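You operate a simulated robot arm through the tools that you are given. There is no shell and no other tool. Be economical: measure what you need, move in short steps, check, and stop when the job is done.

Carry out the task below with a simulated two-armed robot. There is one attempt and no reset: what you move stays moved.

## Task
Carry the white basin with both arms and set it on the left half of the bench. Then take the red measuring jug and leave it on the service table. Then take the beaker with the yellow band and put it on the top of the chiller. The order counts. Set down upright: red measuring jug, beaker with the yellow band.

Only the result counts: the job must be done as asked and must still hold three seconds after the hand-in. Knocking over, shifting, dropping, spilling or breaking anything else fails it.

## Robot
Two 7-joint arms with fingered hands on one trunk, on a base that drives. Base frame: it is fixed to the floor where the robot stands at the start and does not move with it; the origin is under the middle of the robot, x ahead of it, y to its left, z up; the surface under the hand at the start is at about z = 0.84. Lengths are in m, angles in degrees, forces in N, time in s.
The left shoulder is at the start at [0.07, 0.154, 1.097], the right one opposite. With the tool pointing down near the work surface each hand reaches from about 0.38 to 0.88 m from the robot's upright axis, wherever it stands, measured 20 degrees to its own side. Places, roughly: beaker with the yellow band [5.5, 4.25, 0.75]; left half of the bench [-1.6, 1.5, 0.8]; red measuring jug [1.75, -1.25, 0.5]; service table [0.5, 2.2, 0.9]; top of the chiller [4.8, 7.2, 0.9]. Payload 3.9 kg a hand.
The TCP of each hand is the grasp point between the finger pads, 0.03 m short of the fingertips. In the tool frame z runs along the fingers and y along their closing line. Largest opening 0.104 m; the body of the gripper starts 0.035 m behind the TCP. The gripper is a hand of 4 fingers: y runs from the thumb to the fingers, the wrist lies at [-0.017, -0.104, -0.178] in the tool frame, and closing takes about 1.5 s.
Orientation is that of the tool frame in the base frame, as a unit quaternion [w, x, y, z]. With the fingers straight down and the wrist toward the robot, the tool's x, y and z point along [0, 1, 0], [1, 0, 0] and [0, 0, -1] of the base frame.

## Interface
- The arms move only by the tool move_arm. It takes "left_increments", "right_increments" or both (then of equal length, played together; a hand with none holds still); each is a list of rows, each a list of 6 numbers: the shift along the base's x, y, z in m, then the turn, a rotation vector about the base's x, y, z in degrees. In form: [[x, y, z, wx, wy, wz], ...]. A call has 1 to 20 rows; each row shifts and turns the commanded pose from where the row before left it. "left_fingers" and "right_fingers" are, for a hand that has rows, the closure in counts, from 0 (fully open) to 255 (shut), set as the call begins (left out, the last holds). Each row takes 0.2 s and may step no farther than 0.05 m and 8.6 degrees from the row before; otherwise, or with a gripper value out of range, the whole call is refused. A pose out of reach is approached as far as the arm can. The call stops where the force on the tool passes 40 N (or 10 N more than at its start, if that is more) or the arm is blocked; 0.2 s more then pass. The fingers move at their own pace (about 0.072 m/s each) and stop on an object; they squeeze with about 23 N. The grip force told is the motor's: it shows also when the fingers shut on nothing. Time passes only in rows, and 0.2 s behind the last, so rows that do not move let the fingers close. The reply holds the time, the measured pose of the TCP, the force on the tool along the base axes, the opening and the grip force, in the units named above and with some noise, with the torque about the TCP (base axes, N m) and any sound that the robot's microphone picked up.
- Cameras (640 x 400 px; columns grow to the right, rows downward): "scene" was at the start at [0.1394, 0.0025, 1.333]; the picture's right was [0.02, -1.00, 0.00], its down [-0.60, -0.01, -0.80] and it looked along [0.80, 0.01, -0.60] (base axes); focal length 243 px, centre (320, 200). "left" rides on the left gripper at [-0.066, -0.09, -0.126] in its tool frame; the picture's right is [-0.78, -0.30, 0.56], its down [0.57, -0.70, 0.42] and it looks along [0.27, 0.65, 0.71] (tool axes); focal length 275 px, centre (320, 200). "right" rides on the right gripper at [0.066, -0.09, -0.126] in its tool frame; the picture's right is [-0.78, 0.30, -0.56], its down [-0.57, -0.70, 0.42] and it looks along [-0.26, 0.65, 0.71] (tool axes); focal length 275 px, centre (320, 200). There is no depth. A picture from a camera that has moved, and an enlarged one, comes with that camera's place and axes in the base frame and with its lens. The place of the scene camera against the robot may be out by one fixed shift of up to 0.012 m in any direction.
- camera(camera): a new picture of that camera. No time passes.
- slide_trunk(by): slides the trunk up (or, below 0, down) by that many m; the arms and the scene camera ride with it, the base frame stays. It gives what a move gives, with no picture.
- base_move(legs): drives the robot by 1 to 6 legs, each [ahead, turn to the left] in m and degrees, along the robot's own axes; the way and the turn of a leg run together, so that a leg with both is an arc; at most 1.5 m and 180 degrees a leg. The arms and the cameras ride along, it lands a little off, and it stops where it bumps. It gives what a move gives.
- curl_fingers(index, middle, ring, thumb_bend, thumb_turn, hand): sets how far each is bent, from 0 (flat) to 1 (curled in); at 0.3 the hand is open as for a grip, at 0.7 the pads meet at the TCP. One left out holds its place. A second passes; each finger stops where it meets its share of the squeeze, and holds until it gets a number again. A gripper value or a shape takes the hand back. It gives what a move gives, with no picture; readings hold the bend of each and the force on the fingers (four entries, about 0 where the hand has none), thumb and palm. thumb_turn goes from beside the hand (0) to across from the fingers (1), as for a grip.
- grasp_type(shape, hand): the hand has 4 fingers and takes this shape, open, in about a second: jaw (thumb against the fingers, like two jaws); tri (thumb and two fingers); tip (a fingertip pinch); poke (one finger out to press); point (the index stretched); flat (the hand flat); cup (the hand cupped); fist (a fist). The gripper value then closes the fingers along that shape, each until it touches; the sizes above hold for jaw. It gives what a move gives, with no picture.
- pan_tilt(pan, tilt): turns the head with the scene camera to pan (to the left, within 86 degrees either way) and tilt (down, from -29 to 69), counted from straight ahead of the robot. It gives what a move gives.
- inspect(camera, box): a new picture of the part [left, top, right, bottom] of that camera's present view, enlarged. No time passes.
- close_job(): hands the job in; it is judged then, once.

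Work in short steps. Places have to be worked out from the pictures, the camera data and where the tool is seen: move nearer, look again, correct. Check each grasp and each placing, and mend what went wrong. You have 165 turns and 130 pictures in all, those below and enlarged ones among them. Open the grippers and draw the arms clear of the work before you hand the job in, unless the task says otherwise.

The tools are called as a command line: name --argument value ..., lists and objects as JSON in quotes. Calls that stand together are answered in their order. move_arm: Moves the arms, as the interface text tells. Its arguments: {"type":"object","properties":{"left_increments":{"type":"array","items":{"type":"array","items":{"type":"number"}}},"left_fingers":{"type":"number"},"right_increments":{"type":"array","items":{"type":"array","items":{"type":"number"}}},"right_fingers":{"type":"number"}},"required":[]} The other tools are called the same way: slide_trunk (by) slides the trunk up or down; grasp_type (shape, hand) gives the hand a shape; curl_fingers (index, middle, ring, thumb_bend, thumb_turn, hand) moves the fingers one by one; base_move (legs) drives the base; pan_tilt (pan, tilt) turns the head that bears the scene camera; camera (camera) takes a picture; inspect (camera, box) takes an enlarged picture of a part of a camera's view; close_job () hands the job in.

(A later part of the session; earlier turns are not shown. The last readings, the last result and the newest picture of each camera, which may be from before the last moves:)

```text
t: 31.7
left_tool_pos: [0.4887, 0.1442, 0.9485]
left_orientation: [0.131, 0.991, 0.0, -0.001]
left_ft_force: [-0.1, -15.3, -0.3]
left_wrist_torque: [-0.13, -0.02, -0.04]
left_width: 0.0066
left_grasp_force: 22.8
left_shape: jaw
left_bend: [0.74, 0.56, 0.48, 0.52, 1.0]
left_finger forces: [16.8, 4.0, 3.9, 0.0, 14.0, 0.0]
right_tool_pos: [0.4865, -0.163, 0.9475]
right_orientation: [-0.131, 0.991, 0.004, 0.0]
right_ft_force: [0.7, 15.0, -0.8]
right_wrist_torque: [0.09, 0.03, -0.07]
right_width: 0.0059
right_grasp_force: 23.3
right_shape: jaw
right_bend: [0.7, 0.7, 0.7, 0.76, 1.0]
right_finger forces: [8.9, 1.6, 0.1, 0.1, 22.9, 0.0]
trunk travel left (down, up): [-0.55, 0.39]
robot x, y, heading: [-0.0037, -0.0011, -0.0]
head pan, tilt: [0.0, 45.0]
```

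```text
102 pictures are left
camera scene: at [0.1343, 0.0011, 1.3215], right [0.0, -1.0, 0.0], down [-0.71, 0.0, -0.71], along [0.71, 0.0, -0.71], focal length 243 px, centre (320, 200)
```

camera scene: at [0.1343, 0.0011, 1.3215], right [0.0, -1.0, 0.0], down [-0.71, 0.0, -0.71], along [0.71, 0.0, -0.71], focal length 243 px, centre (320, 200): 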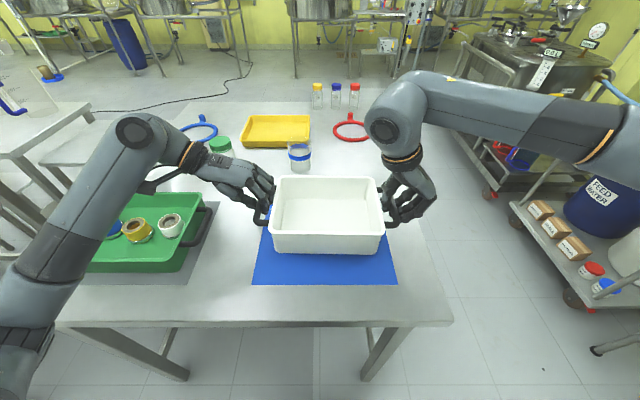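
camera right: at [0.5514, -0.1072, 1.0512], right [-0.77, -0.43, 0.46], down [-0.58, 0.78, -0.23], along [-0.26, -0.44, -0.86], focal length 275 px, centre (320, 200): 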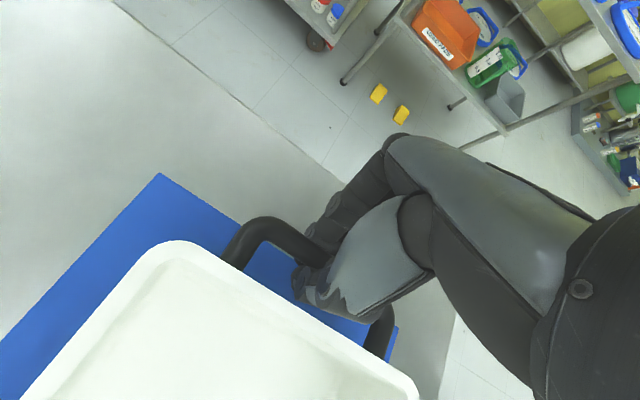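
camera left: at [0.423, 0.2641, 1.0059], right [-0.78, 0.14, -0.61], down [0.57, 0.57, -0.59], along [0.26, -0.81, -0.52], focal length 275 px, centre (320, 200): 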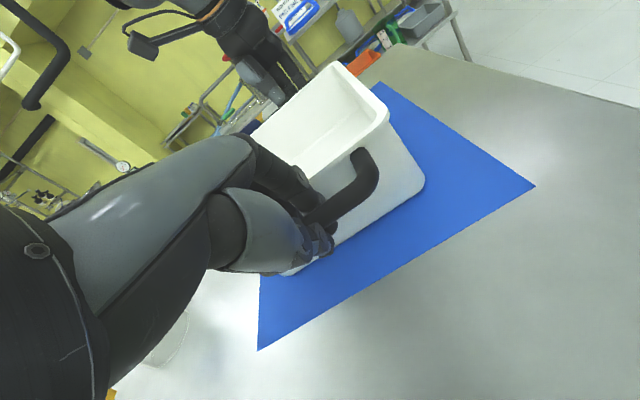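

The basin is lifted level. I raise the trunk 0.2 m for clearance, back off 0.45 m, and look toward the bench behind.

slide_trunk --by 0.2

base_move --legs '[[-0.45, 0]]'

pan_tilt --pan 86 --tilt 25

camera --camera "scene"

```text
t: 33.9
left_tool_pos: [0.4871, 0.144, 1.1464]
left_orientation: [0.131, 0.991, 0.0, -0.001]
left_ft_force: [-0.9, -14.2, -0.9]
left_wrist_torque: [-0.09, -0.02, -0.06]
left_width: 0.0066
left_grasp_force: 22.7
left_shape: jaw
left_bend: [0.74, 0.56, 0.48, 0.52, 1.0]
left_finger forces: [16.8, 4.0, 4.0, 0.1, 14.2, 0.0]
right_tool_pos: [0.4864, -0.1632, 1.1478]
right_orientation: [-0.13, 0.991, 0.002, 0.001]
right_ft_force: [0.4, 15.6, -1.8]
right_wrist_torque: [0.06, -0.01, -0.08]
right_width: 0.0058
right_grasp_force: 23.0
right_shape: jaw
right_bend: [0.7, 0.7, 0.7, 0.76, 1.0]
right_finger forces: [9.0, 1.7, 0.0, 0.0, 22.8, 0.0]
trunk travel left (down, up): [-0.75, 0.19]
robot x, y, heading: [0.0007, 0.0021, -0.1]
head pan, tilt: [0.0, 45.0]
```

```text
t: 36.6
left_tool_pos: [0.043, 0.1484, 1.1466]
left_orientation: [0.131, 0.991, 0.007, 0.0]
left_ft_force: [0.4, -14.8, -0.9]
left_wrist_torque: [-0.09, 0.02, -0.07]
left_width: 0.0067
left_grasp_force: 23.2
left_shape: jaw
left_bend: [0.74, 0.56, 0.48, 0.52, 1.0]
left_finger forces: [17.0, 4.0, 4.0, 0.0, 14.0, 0.0]
right_tool_pos: [0.0451, -0.1595, 1.1465]
right_orientation: [-0.131, 0.991, 0.009, -0.002]
right_ft_force: [0.2, 14.2, -1.4]
right_wrist_torque: [0.07, 0.02, -0.06]
right_width: 0.0059
right_grasp_force: 22.7
right_shape: jaw
right_bend: [0.7, 0.7, 0.7, 0.76, 1.0]
right_finger forces: [8.9, 1.6, 0.0, 0.1, 22.8, 0.1]
trunk travel left (down, up): [-0.75, 0.19]
robot x, y, heading: [-0.4472, -0.0041, 0.7]
head pan, tilt: [0.0, 45.0]
```

```text
t: 38.2
left_tool_pos: [0.0405, 0.1478, 1.1469]
left_orientation: [0.13, 0.991, 0.007, 0.0]
left_ft_force: [-0.3, -13.7, -0.2]
left_wrist_torque: [-0.1, -0.01, -0.09]
left_width: 0.0066
left_grasp_force: 23.1
left_shape: jaw
left_bend: [0.74, 0.56, 0.49, 0.52, 1.0]
left_finger forces: [16.6, 3.9, 4.2, 0.0, 14.7, 0.1]
right_tool_pos: [0.0428, -0.16, 1.1476]
right_orientation: [-0.13, 0.991, 0.01, 0.0]
right_ft_force: [0.7, 12.7, -1.7]
right_wrist_torque: [0.09, -0.01, -0.01]
right_width: 0.0057
right_grasp_force: 22.9
right_shape: jaw
right_bend: [0.7, 0.7, 0.7, 0.76, 1.0]
right_finger forces: [9.7, 1.5, 0.1, 0.0, 22.4, 0.0]
trunk travel left (down, up): [-0.75, 0.19]
robot x, y, heading: [-0.4471, -0.0062, 0.7]
head pan, tilt: [85.9, 25.0]
```

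```text
101 pictures are left
camera scene: at [-0.3866, 0.0906, 1.5521], right [1.0, -0.06, 0.0], down [-0.02, -0.42, -0.91], along [0.05, 0.9, -0.42], focal length 243 px, centre (320, 200)
```

scene: 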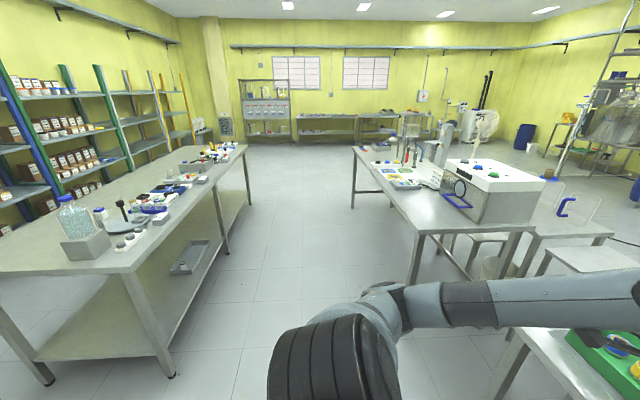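

The bench runs from about (−1.15, 0.98) to y≈3.6 with its front edge at x≈−1.2; some items stand near its front left. I turn left to view it head-on.

base_move --legs '[[0, 130]]'

pan_tilt --pan 0 --tilt 25

camera --camera "scene"

```text
t: 44.0
left_tool_pos: [-0.8714, 0.2757, 1.1483]
left_orientation: [0.055, 0.416, 0.9, 0.119]
left_ft_force: [10.8, 8.7, -1.1]
left_wrist_torque: [0.03, -0.08, -0.05]
left_width: 0.0067
left_grasp_force: 23.1
left_shape: jaw
left_bend: [0.74, 0.56, 0.49, 0.52, 1.0]
left_finger forces: [17.3, 3.7, 3.2, 0.1, 14.1, 0.0]
right_tool_pos: [-0.635, 0.4751, 1.147]
right_orientation: [-0.055, 0.414, 0.901, -0.118]
right_ft_force: [-9.9, -9.1, -0.7]
right_wrist_torque: [-0.06, 0.06, -0.02]
right_width: 0.0061
right_grasp_force: 23.1
right_shape: jaw
right_bend: [0.7, 0.7, 0.7, 0.76, 1.0]
right_finger forces: [9.4, 1.6, 0.0, 0.0, 22.5, 0.0]
trunk travel left (down, up): [-0.75, 0.19]
robot x, y, heading: [-0.4425, -0.0042, 130.0]
head pan, tilt: [85.9, 25.0]
```

```text
t: 45.5
left_tool_pos: [-0.8702, 0.2755, 1.148]
left_orientation: [0.055, 0.417, 0.9, 0.119]
left_ft_force: [9.1, 7.5, -0.5]
left_wrist_torque: [0.03, -0.02, -0.07]
left_width: 0.0066
left_grasp_force: 22.9
left_shape: jaw
left_bend: [0.74, 0.56, 0.49, 0.52, 1.0]
left_finger forces: [16.3, 3.7, 3.6, 0.0, 14.9, 0.1]
right_tool_pos: [-0.6346, 0.4742, 1.1445]
right_orientation: [-0.055, 0.415, 0.901, -0.118]
right_ft_force: [-9.3, -7.6, -2.4]
right_wrist_torque: [-0.03, 0.05, -0.03]
right_width: 0.0063
right_grasp_force: 23.8
right_shape: jaw
right_bend: [0.7, 0.7, 0.7, 0.76, 1.0]
right_finger forces: [9.9, 1.5, 0.0, 0.0, 21.8, 0.1]
trunk travel left (down, up): [-0.75, 0.19]
robot x, y, heading: [-0.4475, -0.0057, 130.0]
head pan, tilt: [0.0, 25.0]
```

```text
100 pictures are left
camera scene: at [-0.535, 0.1067, 1.5521], right [0.76, 0.65, 0.0], down [0.27, -0.32, -0.91], along [-0.59, 0.69, -0.42], focal length 243 px, centre (320, 200)
```

scene: 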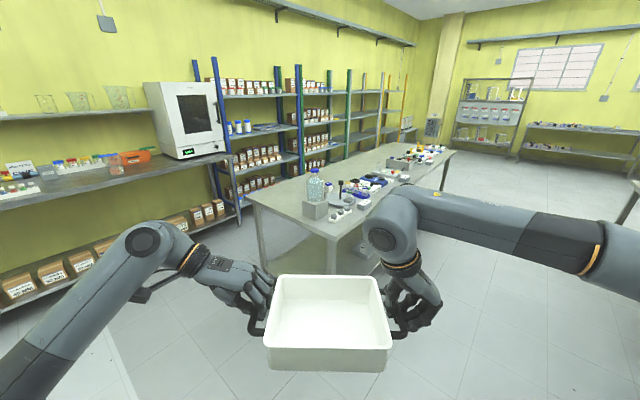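

The rear-left part of the bench (x −2.1…−1.65, y 1.0–2.2) looks clear, so I'll approach the bench's near end facing +y. First go to about (−1.28, 0), heading 135.

base_move --legs '[[0, 50], [0.83, 0], [0, -45]]'

camera --camera "scene"

```text
t: 54.3
left_tool_pos: [-1.7272, 0.2158, 1.1471]
left_orientation: [0.049, 0.368, 0.921, 0.122]
left_ft_force: [9.7, 9.1, -1.7]
left_wrist_torque: [0.05, -0.06, -0.02]
left_width: 0.0066
left_grasp_force: 23.4
left_shape: jaw
left_bend: [0.74, 0.56, 0.49, 0.52, 1.0]
left_finger forces: [17.2, 3.5, 3.4, 0.0, 14.3, 0.0]
right_tool_pos: [-1.5136, 0.4371, 1.1464]
right_orientation: [-0.048, 0.364, 0.922, -0.121]
right_ft_force: [-8.5, -9.3, -0.5]
right_wrist_torque: [-0.03, 0.06, -0.06]
right_width: 0.0061
right_grasp_force: 23.0
right_shape: jaw
right_bend: [0.7, 0.7, 0.7, 0.76, 1.0]
right_finger forces: [9.7, 1.6, 0.0, 0.1, 22.5, 0.0]
trunk travel left (down, up): [-0.75, 0.19]
robot x, y, heading: [-1.2714, -0.0182, 136.5]
head pan, tilt: [0.0, 25.0]
```

```text
99 pictures are left
camera scene: at [-1.3746, 0.0832, 1.5521], right [0.69, 0.73, 0.0], down [0.31, -0.29, -0.91], along [-0.66, 0.62, -0.42], focal length 243 px, centre (320, 200)
```

scene: 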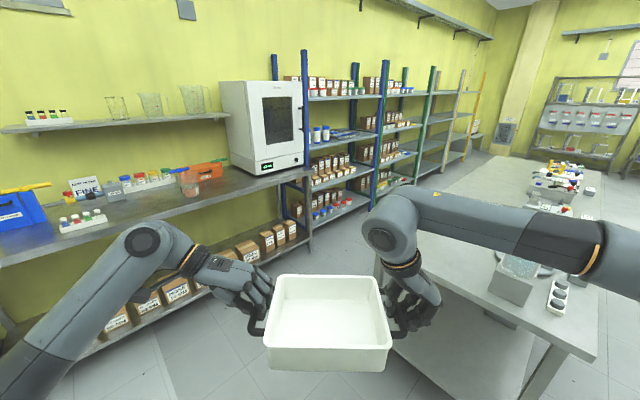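

The way is clear, so I drive along the diagonal to about (−1.88, 0.55), face +y and look down at the bench end.

base_move --legs '[[0.83, 0], [0, -46.5]]'

pan_tilt --pan 0 --tilt 38

camera --camera "scene"

```text
t: 60.9
left_tool_pos: [-2.0318, 1.0489, 1.1478]
left_orientation: [0.093, 0.698, 0.704, 0.093]
left_ft_force: [11.9, 0.7, -0.9]
left_wrist_torque: [-0.01, -0.07, -0.05]
left_width: 0.0068
left_grasp_force: 23.1
left_shape: jaw
left_bend: [0.74, 0.57, 0.5, 0.52, 1.0]
left_finger forces: [16.9, 3.4, 3.4, 0.0, 14.4, 0.0]
right_tool_pos: [-1.7247, 1.0507, 1.146]
right_orientation: [-0.092, 0.696, 0.706, -0.092]
right_ft_force: [-11.4, 0.4, -0.7]
right_wrist_torque: [-0.02, 0.07, -0.08]
right_width: 0.006
right_grasp_force: 23.3
right_shape: jaw
right_bend: [0.7, 0.7, 0.7, 0.76, 1.0]
right_finger forces: [9.9, 1.6, 0.0, 0.0, 22.3, 0.0]
trunk travel left (down, up): [-0.75, 0.19]
robot x, y, heading: [-1.8804, 0.5663, 90.6]
head pan, tilt: [0.0, 25.0]
```

```text
t: 61.6
left_tool_pos: [-2.031, 1.049, 1.148]
left_orientation: [0.093, 0.698, 0.704, 0.092]
left_ft_force: [6.6, -0.1, -1.1]
left_wrist_torque: [0.01, -0.06, -0.04]
left_width: 0.0065
left_grasp_force: 23.1
left_shape: jaw
left_bend: [0.74, 0.57, 0.5, 0.52, 1.0]
left_finger forces: [15.3, 2.8, 3.3, 0.0, 16.0, 0.1]
right_tool_pos: [-1.7231, 1.0505, 1.1475]
right_orientation: [-0.093, 0.695, 0.707, -0.093]
right_ft_force: [-7.6, 0.1, -1.5]
right_wrist_torque: [-0.03, -0.01, -0.06]
right_width: 0.0055
right_grasp_force: 23.3
right_shape: jaw
right_bend: [0.7, 0.7, 0.7, 0.76, 1.0]
right_finger forces: [11.6, 1.7, 0.1, 0.1, 19.9, 0.0]
trunk travel left (down, up): [-0.75, 0.19]
robot x, y, heading: [-1.8824, 0.5641, 90.3]
head pan, tilt: [0.0, 38.0]
```

```text
98 pictures are left
camera scene: at [-1.8808, 0.7008, 1.5318], right [1.0, 0.01, 0.0], down [0.01, -0.62, -0.79], along [-0.01, 0.79, -0.62], focal length 243 px, centre (320, 200)
```

scene: 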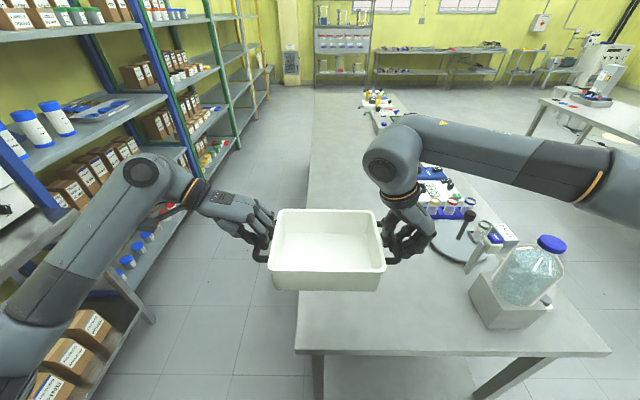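

The bench top is at about z 0.86; its end edge lies at y≈0.95, and x runs −1.94…−1.15, with the box at x≈−1.45 and a round stand beyond it. Target for the basin is near (−1.76, 1.12). I turn slightly right and creep forward.

base_move --legs '[[0, -11], [0.08, 0]]'

pan_tilt --pan 0 --tilt 50

camera --camera "scene"

camera --camera "left"

```text
t: 63.4
left_tool_pos: [-1.9238, 1.131, 1.1536]
left_orientation: [0.097, 0.763, 0.633, 0.088]
left_ft_force: [9.5, -2.3, -0.7]
left_wrist_torque: [-0.01, -0.09, -0.04]
left_width: 0.0067
left_grasp_force: 23.3
left_shape: jaw
left_bend: [0.74, 0.57, 0.5, 0.52, 1.0]
left_finger forces: [16.4, 3.0, 3.5, 0.0, 14.8, 0.0]
right_tool_pos: [-1.6206, 1.0741, 1.1534]
right_orientation: [-0.106, 0.759, 0.638, -0.079]
right_ft_force: [-10.4, 1.9, -0.3]
right_wrist_torque: [0.05, 0.04, -0.06]
right_width: 0.0057
right_grasp_force: 23.0
right_shape: jaw
right_bend: [0.7, 0.7, 0.7, 0.76, 1.0]
right_finger forces: [10.3, 1.4, 0.0, 0.0, 21.6, 0.0]
trunk travel left (down, up): [-0.75, 0.19]
robot x, y, heading: [-1.8711, 0.6399, 79.3]
head pan, tilt: [0.0, 38.0]
```

```text
t: 64.1
left_tool_pos: [-1.9217, 1.1345, 1.1506]
left_orientation: [0.098, 0.763, 0.633, 0.088]
left_ft_force: [7.5, -2.1, -1.3]
left_wrist_torque: [-0.03, 0.0, -0.07]
left_width: 0.0064
left_grasp_force: 22.8
left_shape: jaw
left_bend: [0.74, 0.57, 0.51, 0.52, 1.0]
left_finger forces: [15.6, 2.7, 3.7, 0.1, 16.1, 0.0]
right_tool_pos: [-1.6211, 1.0788, 1.1527]
right_orientation: [-0.104, 0.759, 0.638, -0.079]
right_ft_force: [-7.1, 0.3, -0.9]
right_wrist_torque: [0.06, 0.06, -0.06]
right_width: 0.0067
right_grasp_force: 23.0
right_shape: jaw
right_bend: [0.7, 0.7, 0.7, 0.76, 1.0]
right_finger forces: [11.8, 1.7, 0.0, 0.1, 20.4, 0.1]
trunk travel left (down, up): [-0.75, 0.19]
robot x, y, heading: [-1.8653, 0.638, 79.3]
head pan, tilt: [0.0, 50.0]
```

```text
97 pictures are left
camera scene: at [-1.8427, 0.7609, 1.5152], right [0.98, -0.18, 0.0], down [-0.14, -0.75, -0.65], along [0.12, 0.64, -0.76], focal length 243 px, centre (320, 200)
```

scene: 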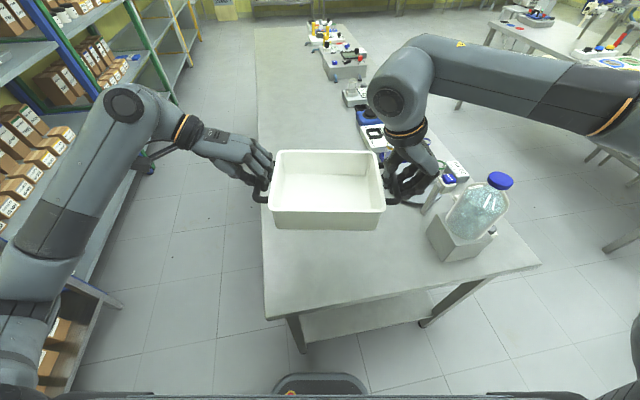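

```text
96 pictures are left
camera left: at [-2.0506, 1.0912, 1.2503], right [-0.28, -0.73, -0.62], down [-0.45, 0.67, -0.59], along [0.85, 0.11, -0.52], focal length 275 px, centre (320, 200)
```

left: 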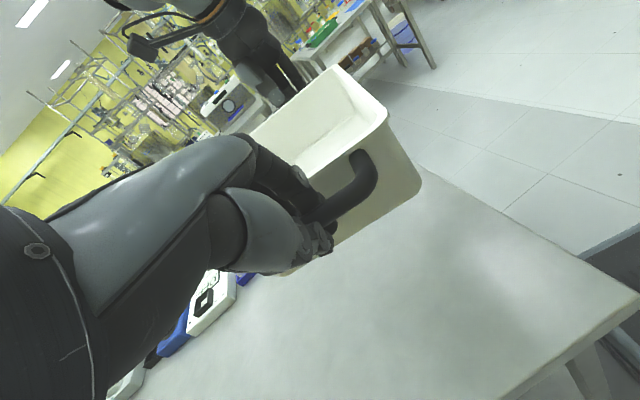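

The basin is centred at about (−1.77, 1.11) over clear bench; the box is at x≥−1.45. Lowering the trunk 0.19 m.

slide_trunk --by -0.19

camera --camera "scene"

camera --camera "left"

```text
t: 66.2
left_tool_pos: [-1.9214, 1.1394, 0.9594]
left_orientation: [0.1, 0.763, 0.633, 0.085]
left_ft_force: [11.6, -2.6, -0.9]
left_wrist_torque: [0.03, -0.07, -0.05]
left_width: 0.0064
left_grasp_force: 23.2
left_shape: jaw
left_bend: [0.74, 0.57, 0.51, 0.52, 1.0]
left_finger forces: [17.2, 2.9, 3.9, 0.0, 14.7, 0.1]
right_tool_pos: [-1.6203, 1.0817, 0.9611]
right_orientation: [-0.104, 0.76, 0.637, -0.082]
right_ft_force: [-10.6, 1.8, -0.6]
right_wrist_torque: [0.04, 0.03, -0.04]
right_width: 0.0066
right_grasp_force: 23.1
right_shape: jaw
right_bend: [0.7, 0.7, 0.7, 0.76, 1.0]
right_finger forces: [10.7, 1.7, 0.1, 0.0, 22.4, 0.0]
trunk travel left (down, up): [-0.56, 0.38]
robot x, y, heading: [-1.8659, 0.6397, 79.4]
head pan, tilt: [0.0, 50.0]
```

```text
95 pictures are left
camera scene: at [-1.8424, 0.766, 1.3247], right [0.98, -0.18, 0.0], down [-0.14, -0.75, -0.64], along [0.12, 0.63, -0.77], focal length 243 px, centre (320, 200)
```

scene: 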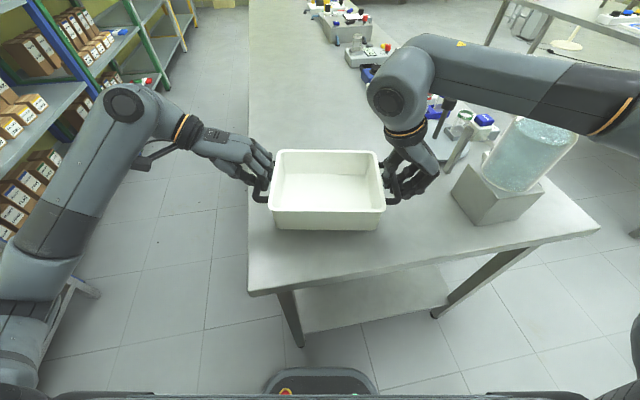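

```text
94 pictures are left
camera left: at [-2.0505, 1.0954, 1.0586], right [-0.28, -0.73, -0.62], down [-0.45, 0.67, -0.59], along [0.85, 0.11, -0.52], focal length 275 px, centre (320, 200)
```

left: 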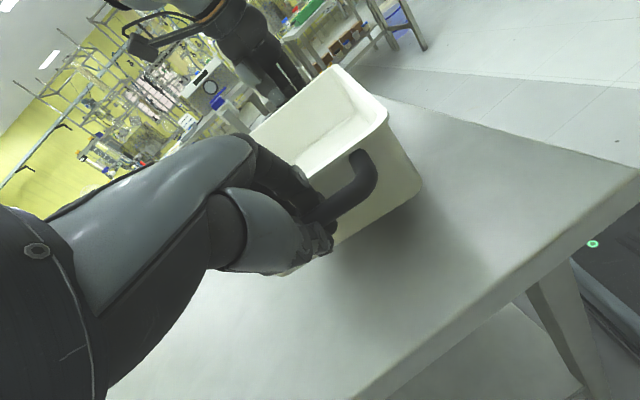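

Still clear, with the bench around z≈0.83–0.86. Lowering with both arms in fine steps until contact.

move_arm --left_increments '[[0, 0, -0.006, 0, 0, 0], [0, 0, -0.006, 0, 0, 0], [0, 0, -0.006, 0, 0, 0], [0, 0, -0.006, 0, 0, 0], [0, 0, -0.004, 0, 0, 0], [0, 0, -0.004, 0, 0, 0], [0, 0, -0.004, 0, 0, 0]]' --right_increments '[[0, 0, -0.006, 0, 0, 0], [0, 0, -0.006, 0, 0, 0], [0, 0, -0.006, 0, 0, 0], [0, 0, -0.006, 0, 0, 0], [0, 0, -0.004, 0, 0, 0], [0, 0, -0.004, 0, 0, 0], [0, 0, -0.004, 0, 0, 0]]'

camera --camera "left"

```text
t: 67.8
left_tool_pos: [-1.9215, 1.1394, 0.9237]
left_orientation: [0.099, 0.763, 0.633, 0.085]
left_ft_force: [8.4, -1.3, -1.7]
left_wrist_torque: [-0.01, -0.01, -0.06]
left_width: 0.0063
left_grasp_force: 22.4
left_shape: jaw
left_bend: [0.74, 0.57, 0.51, 0.52, 1.0]
left_finger forces: [16.4, 2.8, 3.2, 0.0, 15.3, 0.0]
right_tool_pos: [-1.62, 1.0832, 0.9228]
right_orientation: [-0.104, 0.76, 0.636, -0.081]
right_ft_force: [-8.2, 2.4, -0.7]
right_wrist_torque: [0.0, 0.0, -0.04]
right_width: 0.0061
right_grasp_force: 23.2
right_shape: jaw
right_bend: [0.7, 0.7, 0.7, 0.76, 1.0]
right_finger forces: [11.3, 1.8, 0.0, 0.1, 20.5, 0.0]
trunk travel left (down, up): [-0.56, 0.38]
robot x, y, heading: [-1.8664, 0.6408, 79.5]
head pan, tilt: [0.0, 50.0]
```

```text
93 pictures are left
camera left: at [-2.0501, 1.0954, 1.0221], right [-0.28, -0.73, -0.62], down [-0.45, 0.67, -0.59], along [0.85, 0.11, -0.52], focal length 275 px, centre (320, 200)
```

left: 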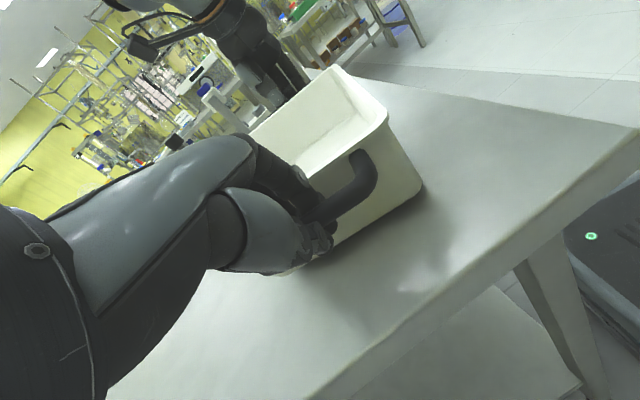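

Not yet in contact, though the shadow is closing in. Continuing down in 3–4 mm steps.

move_arm --left_increments '[[0, 0, -0.004, 0, 0, 0], [0, 0, -0.004, 0, 0, 0], [0, 0, -0.004, 0, 0, 0], [0, 0, -0.003, 0, 0, 0], [0, 0, -0.003, 0, 0, 0]]' --right_increments '[[0, 0, -0.004, 0, 0, 0], [0, 0, -0.004, 0, 0, 0], [0, 0, -0.004, 0, 0, 0], [0, 0, -0.003, 0, 0, 0], [0, 0, -0.003, 0, 0, 0]]'

camera --camera "left"

```text
t: 69.0
left_tool_pos: [-1.9218, 1.1391, 0.9077]
left_orientation: [0.098, 0.763, 0.633, 0.087]
left_ft_force: [10.3, 1.0, 11.7]
left_wrist_torque: [-0.12, -0.21, 0.09]
left_width: 0.0067
left_grasp_force: 23.3
left_shape: jaw
left_bend: [0.74, 0.58, 0.54, 0.54, 1.0]
left_finger forces: [13.5, 0.1, 2.5, 0.0, 10.4, 0.1]
right_tool_pos: [-1.6192, 1.081, 0.9083]
right_orientation: [-0.104, 0.759, 0.638, -0.08]
right_ft_force: [-10.1, 2.9, 7.4]
right_wrist_torque: [0.0, 0.1, -0.02]
right_width: 0.0059
right_grasp_force: 23.2
right_shape: jaw
right_bend: [0.7, 0.7, 0.7, 0.78, 1.0]
right_finger forces: [0.1, 0.0, 0.0, 0.0, 10.2, 0.0]
trunk travel left (down, up): [-0.56, 0.38]
robot x, y, heading: [-1.867, 0.6425, 79.2]
head pan, tilt: [0.0, 50.0]
```

```text
92 pictures are left
camera left: at [-2.0507, 1.0944, 1.0052], right [-0.28, -0.73, -0.62], down [-0.45, 0.67, -0.59], along [0.85, 0.12, -0.52], focal length 275 px, centre (320, 200)
```

left: 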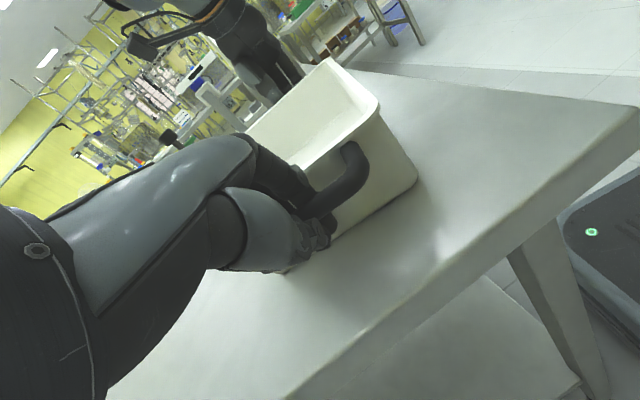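

Contact: the basin rests on the bench. I ease up 3 mm and open to the same width used on entry.

move_arm --left_increments '[[0, 0, 0.003, 0, 0, 0], [0, 0, 0, 0, 0, 0], [0, 0, 0, 0, 0, 0], [0, 0, 0, 0, 0, 0], [0, 0, 0, 0, 0, 0]]' --right_increments '[[0, 0, 0.003, 0, 0, 0], [0, 0, 0, 0, 0, 0], [0, 0, 0, 0, 0, 0], [0, 0, 0, 0, 0, 0], [0, 0, 0, 0, 0, 0]]' --left_fingers 172 --right_fingers 165

inspect --camera "scene" --box '[210, 110, 470, 272]'

```text
t: 70.2
left_tool_pos: [-1.9228, 1.1389, 0.9094]
left_orientation: [0.1, 0.763, 0.633, 0.085]
left_ft_force: [0.0, -0.5, -1.2]
left_wrist_torque: [0.01, 0.0, -0.02]
left_width: 0.0334
left_grasp_force: 0.0
left_shape: jaw
left_bend: [0.74, 0.52, 0.5, 0.73, 1.0]
left_finger forces: [0.1, 0.1, 0.3, 0.0, 0.0, 0.1]
right_tool_pos: [-1.6202, 1.0816, 0.9095]
right_orientation: [-0.103, 0.759, 0.638, -0.081]
right_ft_force: [-0.3, 0.5, 0.0]
right_wrist_torque: [0.01, 0.03, 0.0]
right_width: 0.0364
right_grasp_force: 0.0
right_shape: jaw
right_bend: [0.74, 0.51, 0.48, 0.73, 1.0]
right_finger forces: [0.0, 0.0, 0.1, 0.2, 0.0, 0.1]
trunk travel left (down, up): [-0.56, 0.38]
robot x, y, heading: [-1.8639, 0.6449, 79.6]
head pan, tilt: [0.0, 50.0]
```

```text
2.46 times, centred on (340, 191) of scene
camera zoom: at [-1.8424, 0.766, 1.3246], right [0.98, -0.18, 0.0], down [-0.14, -0.75, -0.64], along [0.12, 0.63, -0.77], focal length 598 px, centre (271, 222)
```

zoom: 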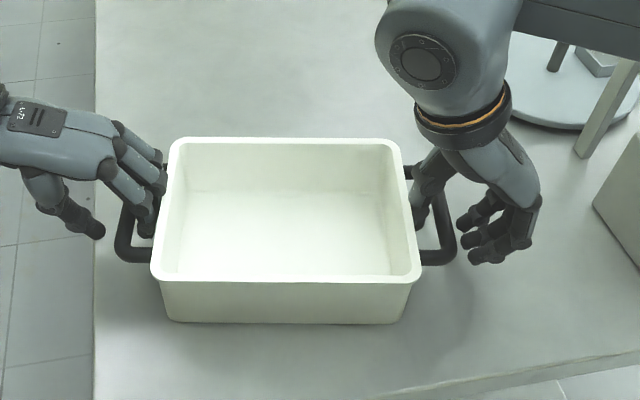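

Released cleanly, with the basin standing flat. Withdrawing both hands straight up.

move_arm --left_increments '[[0, 0, 0.006, 0, 0, 0], [0, 0, 0.008, 0, 0, 0], [0, 0, 0.01, 0, 0, 0], [0, 0, 0.012, 0, 0, 0], [0, 0, 0.02, 0, 0, 0], [0, 0, 0.02, 0, 0, 0], [0, 0, 0.02, 0, 0, 0]]' --right_increments '[[0, 0, 0.006, 0, 0, 0], [0, 0, 0.008, 0, 0, 0], [0, 0, 0.01, 0, 0, 0], [0, 0, 0.012, 0, 0, 0], [0, 0, 0.02, 0, 0, 0], [0, 0, 0.02, 0, 0, 0], [0, 0, 0.02, 0, 0, 0]]'

slide_trunk --by 0.15

camera --camera "scene"

```text
t: 71.8
left_tool_pos: [-1.9218, 1.1383, 1.0068]
left_orientation: [0.099, 0.763, 0.633, 0.086]
left_ft_force: [0.4, 0.3, -0.5]
left_wrist_torque: [-0.02, 0.03, -0.02]
left_width: 0.0338
left_grasp_force: 0.1
left_shape: jaw
left_bend: [0.74, 0.52, 0.5, 0.73, 1.0]
left_finger forces: [0.0, 0.1, 0.1, 0.1, 0.1, 0.0]
right_tool_pos: [-1.6205, 1.0813, 1.0055]
right_orientation: [-0.103, 0.759, 0.637, -0.081]
right_ft_force: [0.7, 0.3, 0.1]
right_wrist_torque: [0.01, 0.01, 0.03]
right_width: 0.0365
right_grasp_force: 0.1
right_shape: jaw
right_bend: [0.74, 0.51, 0.48, 0.73, 1.0]
right_finger forces: [0.0, 0.0, 0.0, 0.0, 0.0, 0.0]
trunk travel left (down, up): [-0.56, 0.38]
robot x, y, heading: [-1.8677, 0.6396, 79.3]
head pan, tilt: [0.0, 50.0]
```

```text
t: 73.5
left_tool_pos: [-1.9217, 1.1382, 1.1553]
left_orientation: [0.099, 0.763, 0.633, 0.085]
left_ft_force: [-0.6, -0.7, 0.9]
left_wrist_torque: [-0.01, 0.02, -0.01]
left_width: 0.0339
left_grasp_force: 0.1
left_shape: jaw
left_bend: [0.74, 0.52, 0.5, 0.73, 1.0]
left_finger forces: [0.1, 0.1, 0.0, 0.0, 0.0, 0.1]
right_tool_pos: [-1.6199, 1.0819, 1.1554]
right_orientation: [-0.104, 0.759, 0.638, -0.081]
right_ft_force: [0.2, 0.1, 0.1]
right_wrist_torque: [0.0, -0.01, 0.0]
right_width: 0.0363
right_grasp_force: 0.2
right_shape: jaw
right_bend: [0.74, 0.51, 0.48, 0.73, 1.0]
right_finger forces: [0.0, 0.1, 0.0, 0.0, 0.0, 0.1]
trunk travel left (down, up): [-0.71, 0.23]
robot x, y, heading: [-1.8632, 0.641, 79.5]
head pan, tilt: [0.0, 50.0]
```

```text
90 pictures are left
camera scene: at [-1.8424, 0.7662, 1.4746], right [0.98, -0.18, 0.0], down [-0.14, -0.75, -0.64], along [0.12, 0.63, -0.77], focal length 243 px, centre (320, 200)
```

scene: 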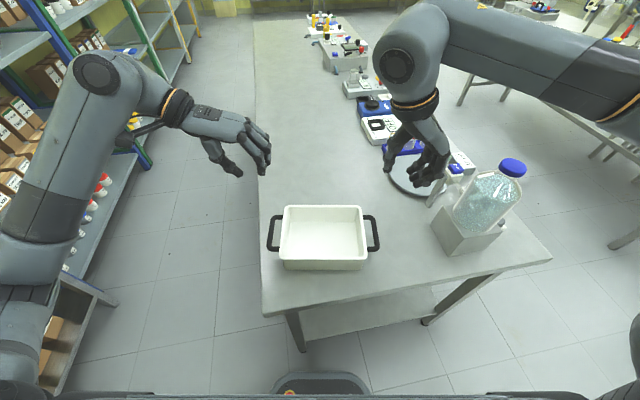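

The basin is set down well on the bench's left half. Next the red jug: back out, turn right and drive toward the aisle at y≈−0.75, stopping at x≈−0.9 to look.

base_move --legs '[[-0.5, 0], [0, -119.7], [1.39, 0], [0, 40.3]]'

pan_tilt --pan -15 --tilt 20

camera --camera "scene"

```text
t: 89.9
left_tool_pos: [-0.4134, -0.6173, 1.1539]
left_orientation: [0.131, 0.991, -0.003, 0.002]
left_ft_force: [0.2, 0.2, 0.2]
left_wrist_torque: [-0.01, -0.01, 0.02]
left_width: 0.0335
left_grasp_force: 0.0
left_shape: jaw
left_bend: [0.74, 0.52, 0.5, 0.73, 1.0]
left_finger forces: [0.1, 0.1, 0.0, 0.0, 0.1, 0.0]
right_tool_pos: [-0.4132, -0.9245, 1.1547]
right_orientation: [-0.131, 0.991, 0.004, 0.004]
right_ft_force: [-0.5, 1.0, -0.3]
right_wrist_torque: [0.01, 0.0, 0.0]
right_width: 0.0366
right_grasp_force: 0.0
right_shape: jaw
right_bend: [0.74, 0.51, 0.48, 0.73, 1.0]
right_finger forces: [0.0, 0.0, 0.0, 0.1, 0.0, 0.0]
trunk travel left (down, up): [-0.71, 0.23]
robot x, y, heading: [-0.8936, -0.7596, -0.2]
head pan, tilt: [0.0, 50.0]
```

```text
t: 90.9
left_tool_pos: [-0.4131, -0.6168, 1.1558]
left_orientation: [0.13, 0.991, -0.002, 0.003]
left_ft_force: [0.2, 0.2, -0.5]
left_wrist_torque: [0.0, 0.0, 0.04]
left_width: 0.0337
left_grasp_force: 0.0
left_shape: jaw
left_bend: [0.74, 0.52, 0.5, 0.73, 1.0]
left_finger forces: [0.1, 0.0, 0.1, 0.0, 0.1, 0.0]
right_tool_pos: [-0.414, -0.9251, 1.1553]
right_orientation: [-0.131, 0.991, 0.004, 0.004]
right_ft_force: [0.8, -0.2, -0.1]
right_wrist_torque: [-0.03, 0.03, 0.02]
right_width: 0.0364
right_grasp_force: 0.0
right_shape: jaw
right_bend: [0.74, 0.51, 0.48, 0.73, 1.0]
right_finger forces: [0.0, 0.1, 0.0, 0.0, 0.1, 0.0]
trunk travel left (down, up): [-0.71, 0.23]
robot x, y, heading: [-0.8954, -0.7608, -0.1]
head pan, tilt: [-15.0, 20.0]
```

```text
89 pictures are left
camera scene: at [-0.7508, -0.7831, 1.5201], right [-0.26, -0.97, 0.0], down [-0.33, 0.09, -0.94], along [0.91, -0.25, -0.34], focal length 243 px, centre (320, 200)
```

scene: 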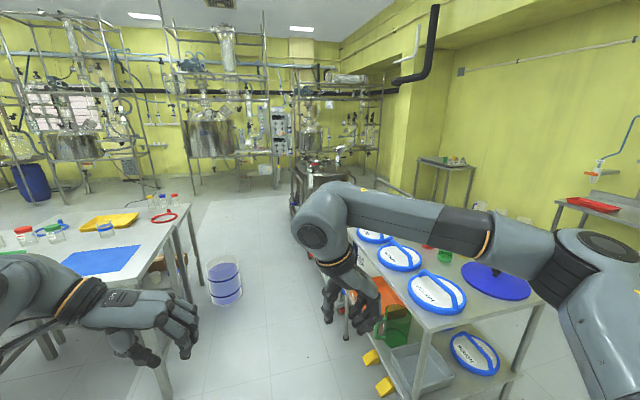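

There's a floor bucket at about (1.1, −0.42), with the carts' fronts at y≈−1.2…−1.3. I'll creep to about x=−0.1, y=−0.87 and look again to size the gap.

base_move --legs '[[0, -8], [0.8, 0], [0, 8]]'

pan_tilt --pan 0 --tilt 30

camera --camera "scene"

```text
t: 96.4
left_tool_pos: [0.3872, -0.7308, 1.155]
left_orientation: [0.131, 0.991, -0.001, 0.002]
left_ft_force: [-0.1, -0.7, -0.4]
left_wrist_torque: [0.01, 0.0, 0.0]
left_width: 0.0335
left_grasp_force: 0.1
left_shape: jaw
left_bend: [0.74, 0.52, 0.5, 0.73, 1.0]
left_finger forces: [0.0, 0.0, 0.0, 0.0, 0.1, 0.0]
right_tool_pos: [0.3868, -1.0371, 1.1543]
right_orientation: [-0.131, 0.991, 0.004, 0.003]
right_ft_force: [0.4, 0.0, 0.3]
right_wrist_torque: [0.0, 0.01, 0.01]
right_width: 0.0365
right_grasp_force: 0.0
right_shape: jaw
right_bend: [0.74, 0.51, 0.48, 0.73, 1.0]
right_finger forces: [0.1, 0.0, 0.0, 0.0, 0.1, 0.0]
trunk travel left (down, up): [-0.71, 0.23]
robot x, y, heading: [-0.0939, -0.869, 0.2]
head pan, tilt: [-15.0, 20.0]
```

```text
t: 97.2
left_tool_pos: [0.3881, -0.7286, 1.1547]
left_orientation: [0.131, 0.991, -0.001, 0.003]
left_ft_force: [0.0, -0.2, -0.6]
left_wrist_torque: [-0.02, 0.03, 0.0]
left_width: 0.0336
left_grasp_force: 0.1
left_shape: jaw
left_bend: [0.74, 0.52, 0.5, 0.73, 1.0]
left_finger forces: [0.0, 0.0, 0.0, 0.0, 0.0, 0.0]
right_tool_pos: [0.3877, -1.0341, 1.1558]
right_orientation: [-0.13, 0.991, 0.005, 0.004]
right_ft_force: [0.0, 0.3, -0.6]
right_wrist_torque: [-0.01, -0.02, 0.01]
right_width: 0.0366
right_grasp_force: 0.1
right_shape: jaw
right_bend: [0.74, 0.51, 0.48, 0.73, 1.0]
right_finger forces: [0.0, 0.0, 0.0, 0.0, 0.0, 0.0]
trunk travel left (down, up): [-0.71, 0.23]
robot x, y, heading: [-0.0921, -0.8736, -0.0]
head pan, tilt: [0.0, 30.0]
```

```text
88 pictures are left
camera scene: at [0.0505, -0.87, 1.5042], right [0.0, -1.0, 0.0], down [-0.5, 0.0, -0.87], along [0.87, 0.0, -0.5], focal length 243 px, centre (320, 200)
```

scene: 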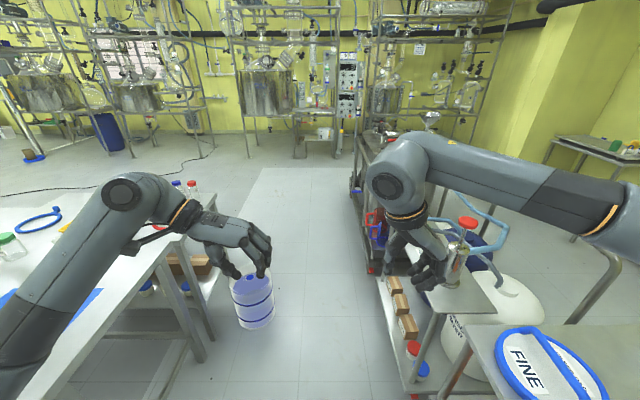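

The gap between bucket (y≈−0.565) and cart (y≈−1.20) is about 0.63 m. I'll look straight down to measure my own base's width before passing.

pan_tilt --pan 0 --tilt 69

camera --camera "scene"

camera --camera "left"

```text
t: 98.2
left_tool_pos: [0.3881, -0.7282, 1.1547]
left_orientation: [0.131, 0.991, 0.0, 0.002]
left_ft_force: [-0.1, -0.4, 0.7]
left_wrist_torque: [-0.02, -0.01, 0.0]
left_width: 0.0338
left_grasp_force: 0.1
left_shape: jaw
left_bend: [0.74, 0.52, 0.5, 0.73, 1.0]
left_finger forces: [0.0, 0.0, 0.1, 0.0, 0.1, 0.1]
right_tool_pos: [0.3863, -1.0354, 1.1552]
right_orientation: [-0.131, 0.991, 0.005, 0.004]
right_ft_force: [-0.2, 0.5, -0.4]
right_wrist_torque: [0.0, 0.02, 0.02]
right_width: 0.0362
right_grasp_force: 0.1
right_shape: jaw
right_bend: [0.74, 0.51, 0.48, 0.73, 1.0]
right_finger forces: [0.0, 0.0, 0.1, 0.0, 0.0, 0.1]
trunk travel left (down, up): [-0.71, 0.23]
robot x, y, heading: [-0.091, -0.8709, 0.0]
head pan, tilt: [0.0, 68.8]
```

```text
87 pictures are left
camera scene: at [0.016, -0.8712, 1.4527], right [0.0, -1.0, 0.0], down [-0.93, 0.0, -0.36], along [0.36, 0.0, -0.93], focal length 243 px, centre (320, 200)
```

scene: 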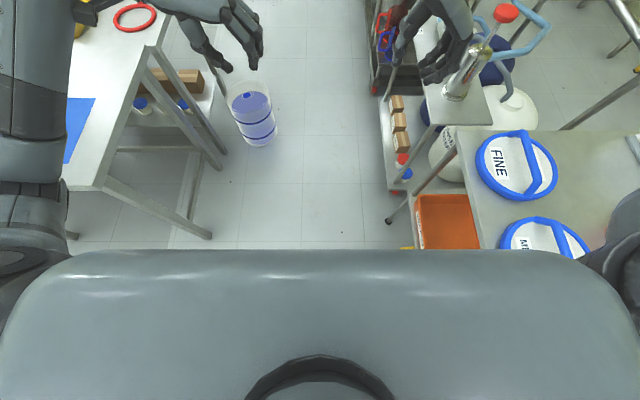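

```text
86 pictures are left
camera left: at [0.3219, -0.6088, 1.2538], right [-0.77, 0.14, -0.62], down [0.58, 0.57, -0.59], along [0.27, -0.81, -0.52], focal length 275 px, centre (320, 200)
```

left: 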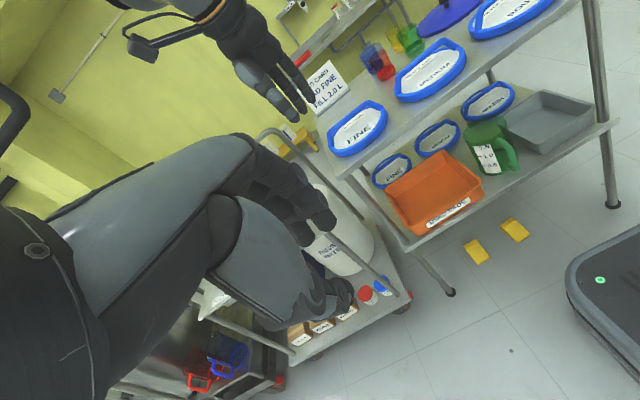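

My base half-width is ≤0.24 m, so it fits at y≈−0.88. I raise the trunk 0.1 m for arm clearance and drive 1.3 m ahead past the bucket.

slide_trunk --by 0.1

base_move --legs '[[0, -0.7], [1.3, 0.7]]'

pan_tilt --pan -50 --tilt 40

camera --camera "scene"

```text
t: 99.6
left_tool_pos: [0.3867, -0.7283, 1.2545]
left_orientation: [0.132, 0.991, 0.0, 0.003]
left_ft_force: [-0.6, -0.1, 0.3]
left_wrist_torque: [0.0, 0.0, 0.0]
left_width: 0.0335
left_grasp_force: 0.0
left_shape: jaw
left_bend: [0.74, 0.52, 0.5, 0.73, 1.0]
left_finger forces: [0.0, 0.0, 0.0, 0.0, 0.0, 0.1]
right_tool_pos: [0.3864, -1.0356, 1.2541]
right_orientation: [-0.132, 0.991, 0.005, 0.003]
right_ft_force: [-0.9, 0.2, 1.1]
right_wrist_torque: [0.03, 0.03, 0.0]
right_width: 0.0367
right_grasp_force: 0.0
right_shape: jaw
right_bend: [0.74, 0.51, 0.48, 0.73, 1.0]
right_finger forces: [0.1, 0.0, 0.0, 0.0, 0.1, 0.1]
trunk travel left (down, up): [-0.81, 0.13]
robot x, y, heading: [-0.0939, -0.8715, -0.0]
head pan, tilt: [0.0, 68.8]
```

```text
t: 106.5
left_tool_pos: [1.7004, -0.7012, 1.2553]
left_orientation: [0.131, 0.991, 0.015, 0.004]
left_ft_force: [0.2, -0.2, -0.5]
left_wrist_torque: [0.0, -0.05, -0.01]
left_width: 0.0337
left_grasp_force: 0.1
left_shape: jaw
left_bend: [0.74, 0.52, 0.5, 0.73, 1.0]
left_finger forces: [0.0, 0.1, 0.0, 0.0, 0.1, 0.0]
right_tool_pos: [1.7105, -1.0075, 1.2547]
right_orientation: [-0.131, 0.991, 0.021, 0.001]
right_ft_force: [0.1, -0.5, 0.0]
right_wrist_torque: [-0.01, 0.01, -0.03]
right_width: 0.0365
right_grasp_force: 0.2
right_shape: jaw
right_bend: [0.74, 0.51, 0.48, 0.73, 1.0]
right_finger forces: [0.0, 0.0, 0.1, 0.1, 0.0, 0.0]
trunk travel left (down, up): [-0.81, 0.13]
robot x, y, heading: [1.2262, -0.8603, 2.0]
head pan, tilt: [0.0, 68.8]
```

```text
t: 107.7
left_tool_pos: [1.7013, -0.7011, 1.255]
left_orientation: [0.131, 0.991, 0.015, 0.005]
left_ft_force: [-0.8, 0.2, 0.0]
left_wrist_torque: [-0.01, 0.01, -0.01]
left_width: 0.0335
left_grasp_force: 0.1
left_shape: jaw
left_bend: [0.74, 0.52, 0.5, 0.73, 1.0]
left_finger forces: [0.0, 0.0, 0.0, 0.1, 0.0, 0.0]
right_tool_pos: [1.7109, -1.0078, 1.2544]
right_orientation: [-0.131, 0.991, 0.021, 0.002]
right_ft_force: [-0.1, -0.3, -0.2]
right_wrist_torque: [0.02, 0.02, 0.0]
right_width: 0.0366
right_grasp_force: 0.0
right_shape: jaw
right_bend: [0.74, 0.51, 0.48, 0.73, 1.0]
right_finger forces: [0.1, 0.0, 0.0, 0.0, 0.0, 0.0]
trunk travel left (down, up): [-0.81, 0.13]
robot x, y, heading: [1.2243, -0.8632, 1.8]
head pan, tilt: [-50.0, 40.0]
```

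```text
85 pictures are left
camera scene: at [1.335, -0.9205, 1.5888], right [-0.74, -0.67, 0.0], down [-0.43, 0.48, -0.77], along [0.51, -0.57, -0.64], focal length 243 px, centre (320, 200)
```

scene: 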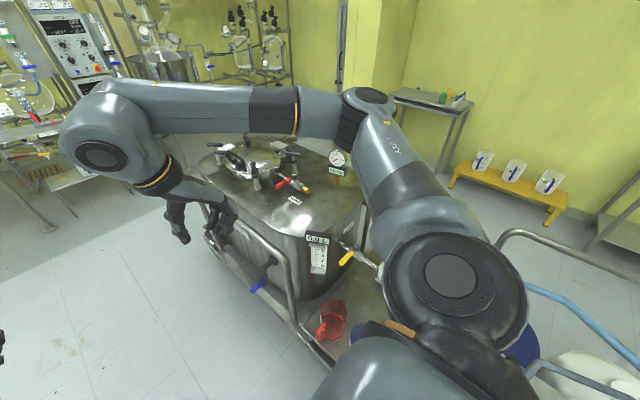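

Past the bucket. The red jug sits at about (1.63, −1.35) at the west end of the tank cart behind a guard rail. I move to about (1.66, −0.6) and face −y.

base_move --legs '[[0, 29], [0.5, 0], [0, -121]]'

pan_tilt --pan 0 --tilt 50

camera --camera "scene"

```text
t: 117.2
left_tool_pos: [1.7892, -1.0861, 1.2548]
left_orientation: [-0.093, -0.69, 0.712, 0.092]
left_ft_force: [-0.1, 0.1, -0.6]
left_wrist_torque: [-0.01, 0.03, 0.01]
left_width: 0.0334
left_grasp_force: 0.0
left_shape: jaw
left_bend: [0.74, 0.52, 0.5, 0.73, 1.0]
left_finger forces: [0.0, 0.0, 0.1, 0.0, 0.1, 0.0]
right_tool_pos: [1.4824, -1.0761, 1.2548]
right_orientation: [0.089, -0.693, 0.709, -0.097]
right_ft_force: [0.6, -0.4, -0.2]
right_wrist_torque: [0.03, -0.01, -0.01]
right_width: 0.0363
right_grasp_force: 0.2
right_shape: jaw
right_bend: [0.74, 0.51, 0.48, 0.73, 1.0]
right_finger forces: [0.0, 0.1, 0.1, 0.0, 0.0, 0.0]
trunk travel left (down, up): [-0.81, 0.13]
robot x, y, heading: [1.6588, -0.6026, -91.7]
head pan, tilt: [-50.0, 40.0]
```

```text
t: 118.4
left_tool_pos: [1.7887, -1.0864, 1.2544]
left_orientation: [-0.094, -0.689, 0.712, 0.093]
left_ft_force: [0.2, 0.5, 0.0]
left_wrist_torque: [0.0, -0.01, -0.01]
left_width: 0.0341
left_grasp_force: 0.0
left_shape: jaw
left_bend: [0.74, 0.52, 0.5, 0.73, 1.0]
left_finger forces: [0.0, 0.0, 0.0, 0.0, 0.0, 0.0]
right_tool_pos: [1.4811, -1.075, 1.2545]
right_orientation: [0.088, -0.693, 0.709, -0.097]
right_ft_force: [-0.9, 0.6, 0.7]
right_wrist_torque: [-0.01, 0.0, 0.02]
right_width: 0.0366
right_grasp_force: 0.0
right_shape: jaw
right_bend: [0.74, 0.51, 0.48, 0.73, 1.0]
right_finger forces: [0.1, 0.0, 0.0, 0.0, 0.1, 0.1]
trunk travel left (down, up): [-0.81, 0.13]
robot x, y, heading: [1.6603, -0.5987, -91.7]
head pan, tilt: [0.0, 50.0]
```

```text
84 pictures are left
camera scene: at [1.6582, -0.7278, 1.5746], right [-1.0, 0.03, 0.0], down [0.02, 0.77, -0.64], along [-0.02, -0.64, -0.77], focal length 243 px, centre (320, 200)
```

scene: 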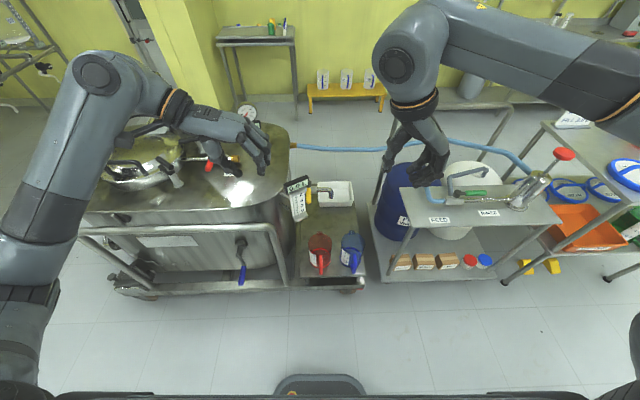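

Clear view: the red jug stands on the deck beside the blue jug, with a tap behind. Zooming in.

inspect --camera "scene" --box '[270, 170, 390, 300]'

```text
3.08 times, centred on (330, 235) of scene
camera zoom: at [1.6582, -0.7278, 1.5746], right [-1.0, 0.03, 0.0], down [0.02, 0.77, -0.64], along [-0.02, -0.64, -0.77], focal length 747 px, centre (289, 92)
```

zoom: 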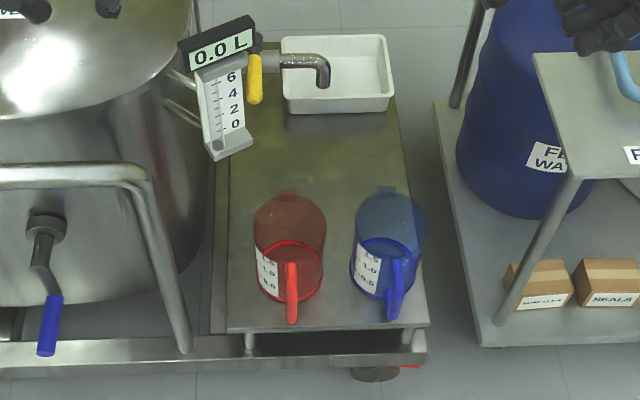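

The jug is about 12 cm wide, so it has to be taken by its handle, at x≈1.637, y≈−1.235, z≈0.44, facing me. I use the right hand closing along x and pitched forward ~35°, and raise the left arm out of the way first.

move_arm --left_increments '[[0, 0.008, 0.035, 0, 0, 0], [0, 0.008, 0.035, 0, 0, 0], [0, 0.008, 0.035, 0, 0, 0], [0, 0.008, 0.035, 0, 0, 0], [0, 0.008, 0.035, 0, 0, 0], [0, 0.008, 0.035, 0, 0, 0], [0, 0.008, 0.035, 0, 0, 0], [0, 0.008, 0.035, 0, 0, 0], [0, 0.008, 0.035, 0, 0, 0], [0, 0.008, 0.035, 0, 0, 0]]' --right_increments '[[0.01, 0, 0, 0.2, 7.5, 0], [0.01, 0, 0, 0.2, 7.5, 0], [0.015, 0, 0, -7, 0.2, 0], [0.015, 0, 0, -7, 0.2, 0], [0.015, 0, 0, -7, 0.2, 0], [0.015, 0, 0, -7, 0.2, 0], [0.015, 0, 0, -7, 0.2, 0], [0.01, 0, 0, 0, 0, 6.7], [0.01, 0, 0, 0, 0, 6.7], [0.01, 0, 0, 0, 0, 6.7]]'

```text
t: 120.6
left_tool_pos: [1.7863, -1.0052, 1.6038]
left_orientation: [-0.091, -0.688, 0.714, 0.093]
left_ft_force: [1.1, 0.4, -0.4]
left_wrist_torque: [0.03, 0.02, -0.03]
left_width: 0.0337
left_grasp_force: 0.0
left_shape: jaw
left_bend: [0.74, 0.52, 0.5, 0.73, 1.0]
left_finger forces: [0.0, 0.0, 0.1, 0.0, 0.0, 0.0]
right_tool_pos: [1.6053, -1.0756, 1.2567]
right_orientation: [0.179, 0.775, -0.553, 0.247]
right_ft_force: [0.5, 0.9, 0.6]
right_wrist_torque: [-0.01, 0.01, 0.01]
right_width: 0.0364
right_grasp_force: 0.1
right_shape: jaw
right_bend: [0.74, 0.51, 0.48, 0.73, 1.0]
right_finger forces: [0.1, 0.0, 0.0, 0.0, 0.0, 0.0]
trunk travel left (down, up): [-0.81, 0.13]
robot x, y, heading: [1.6619, -0.6009, -91.7]
head pan, tilt: [0.0, 50.0]
```

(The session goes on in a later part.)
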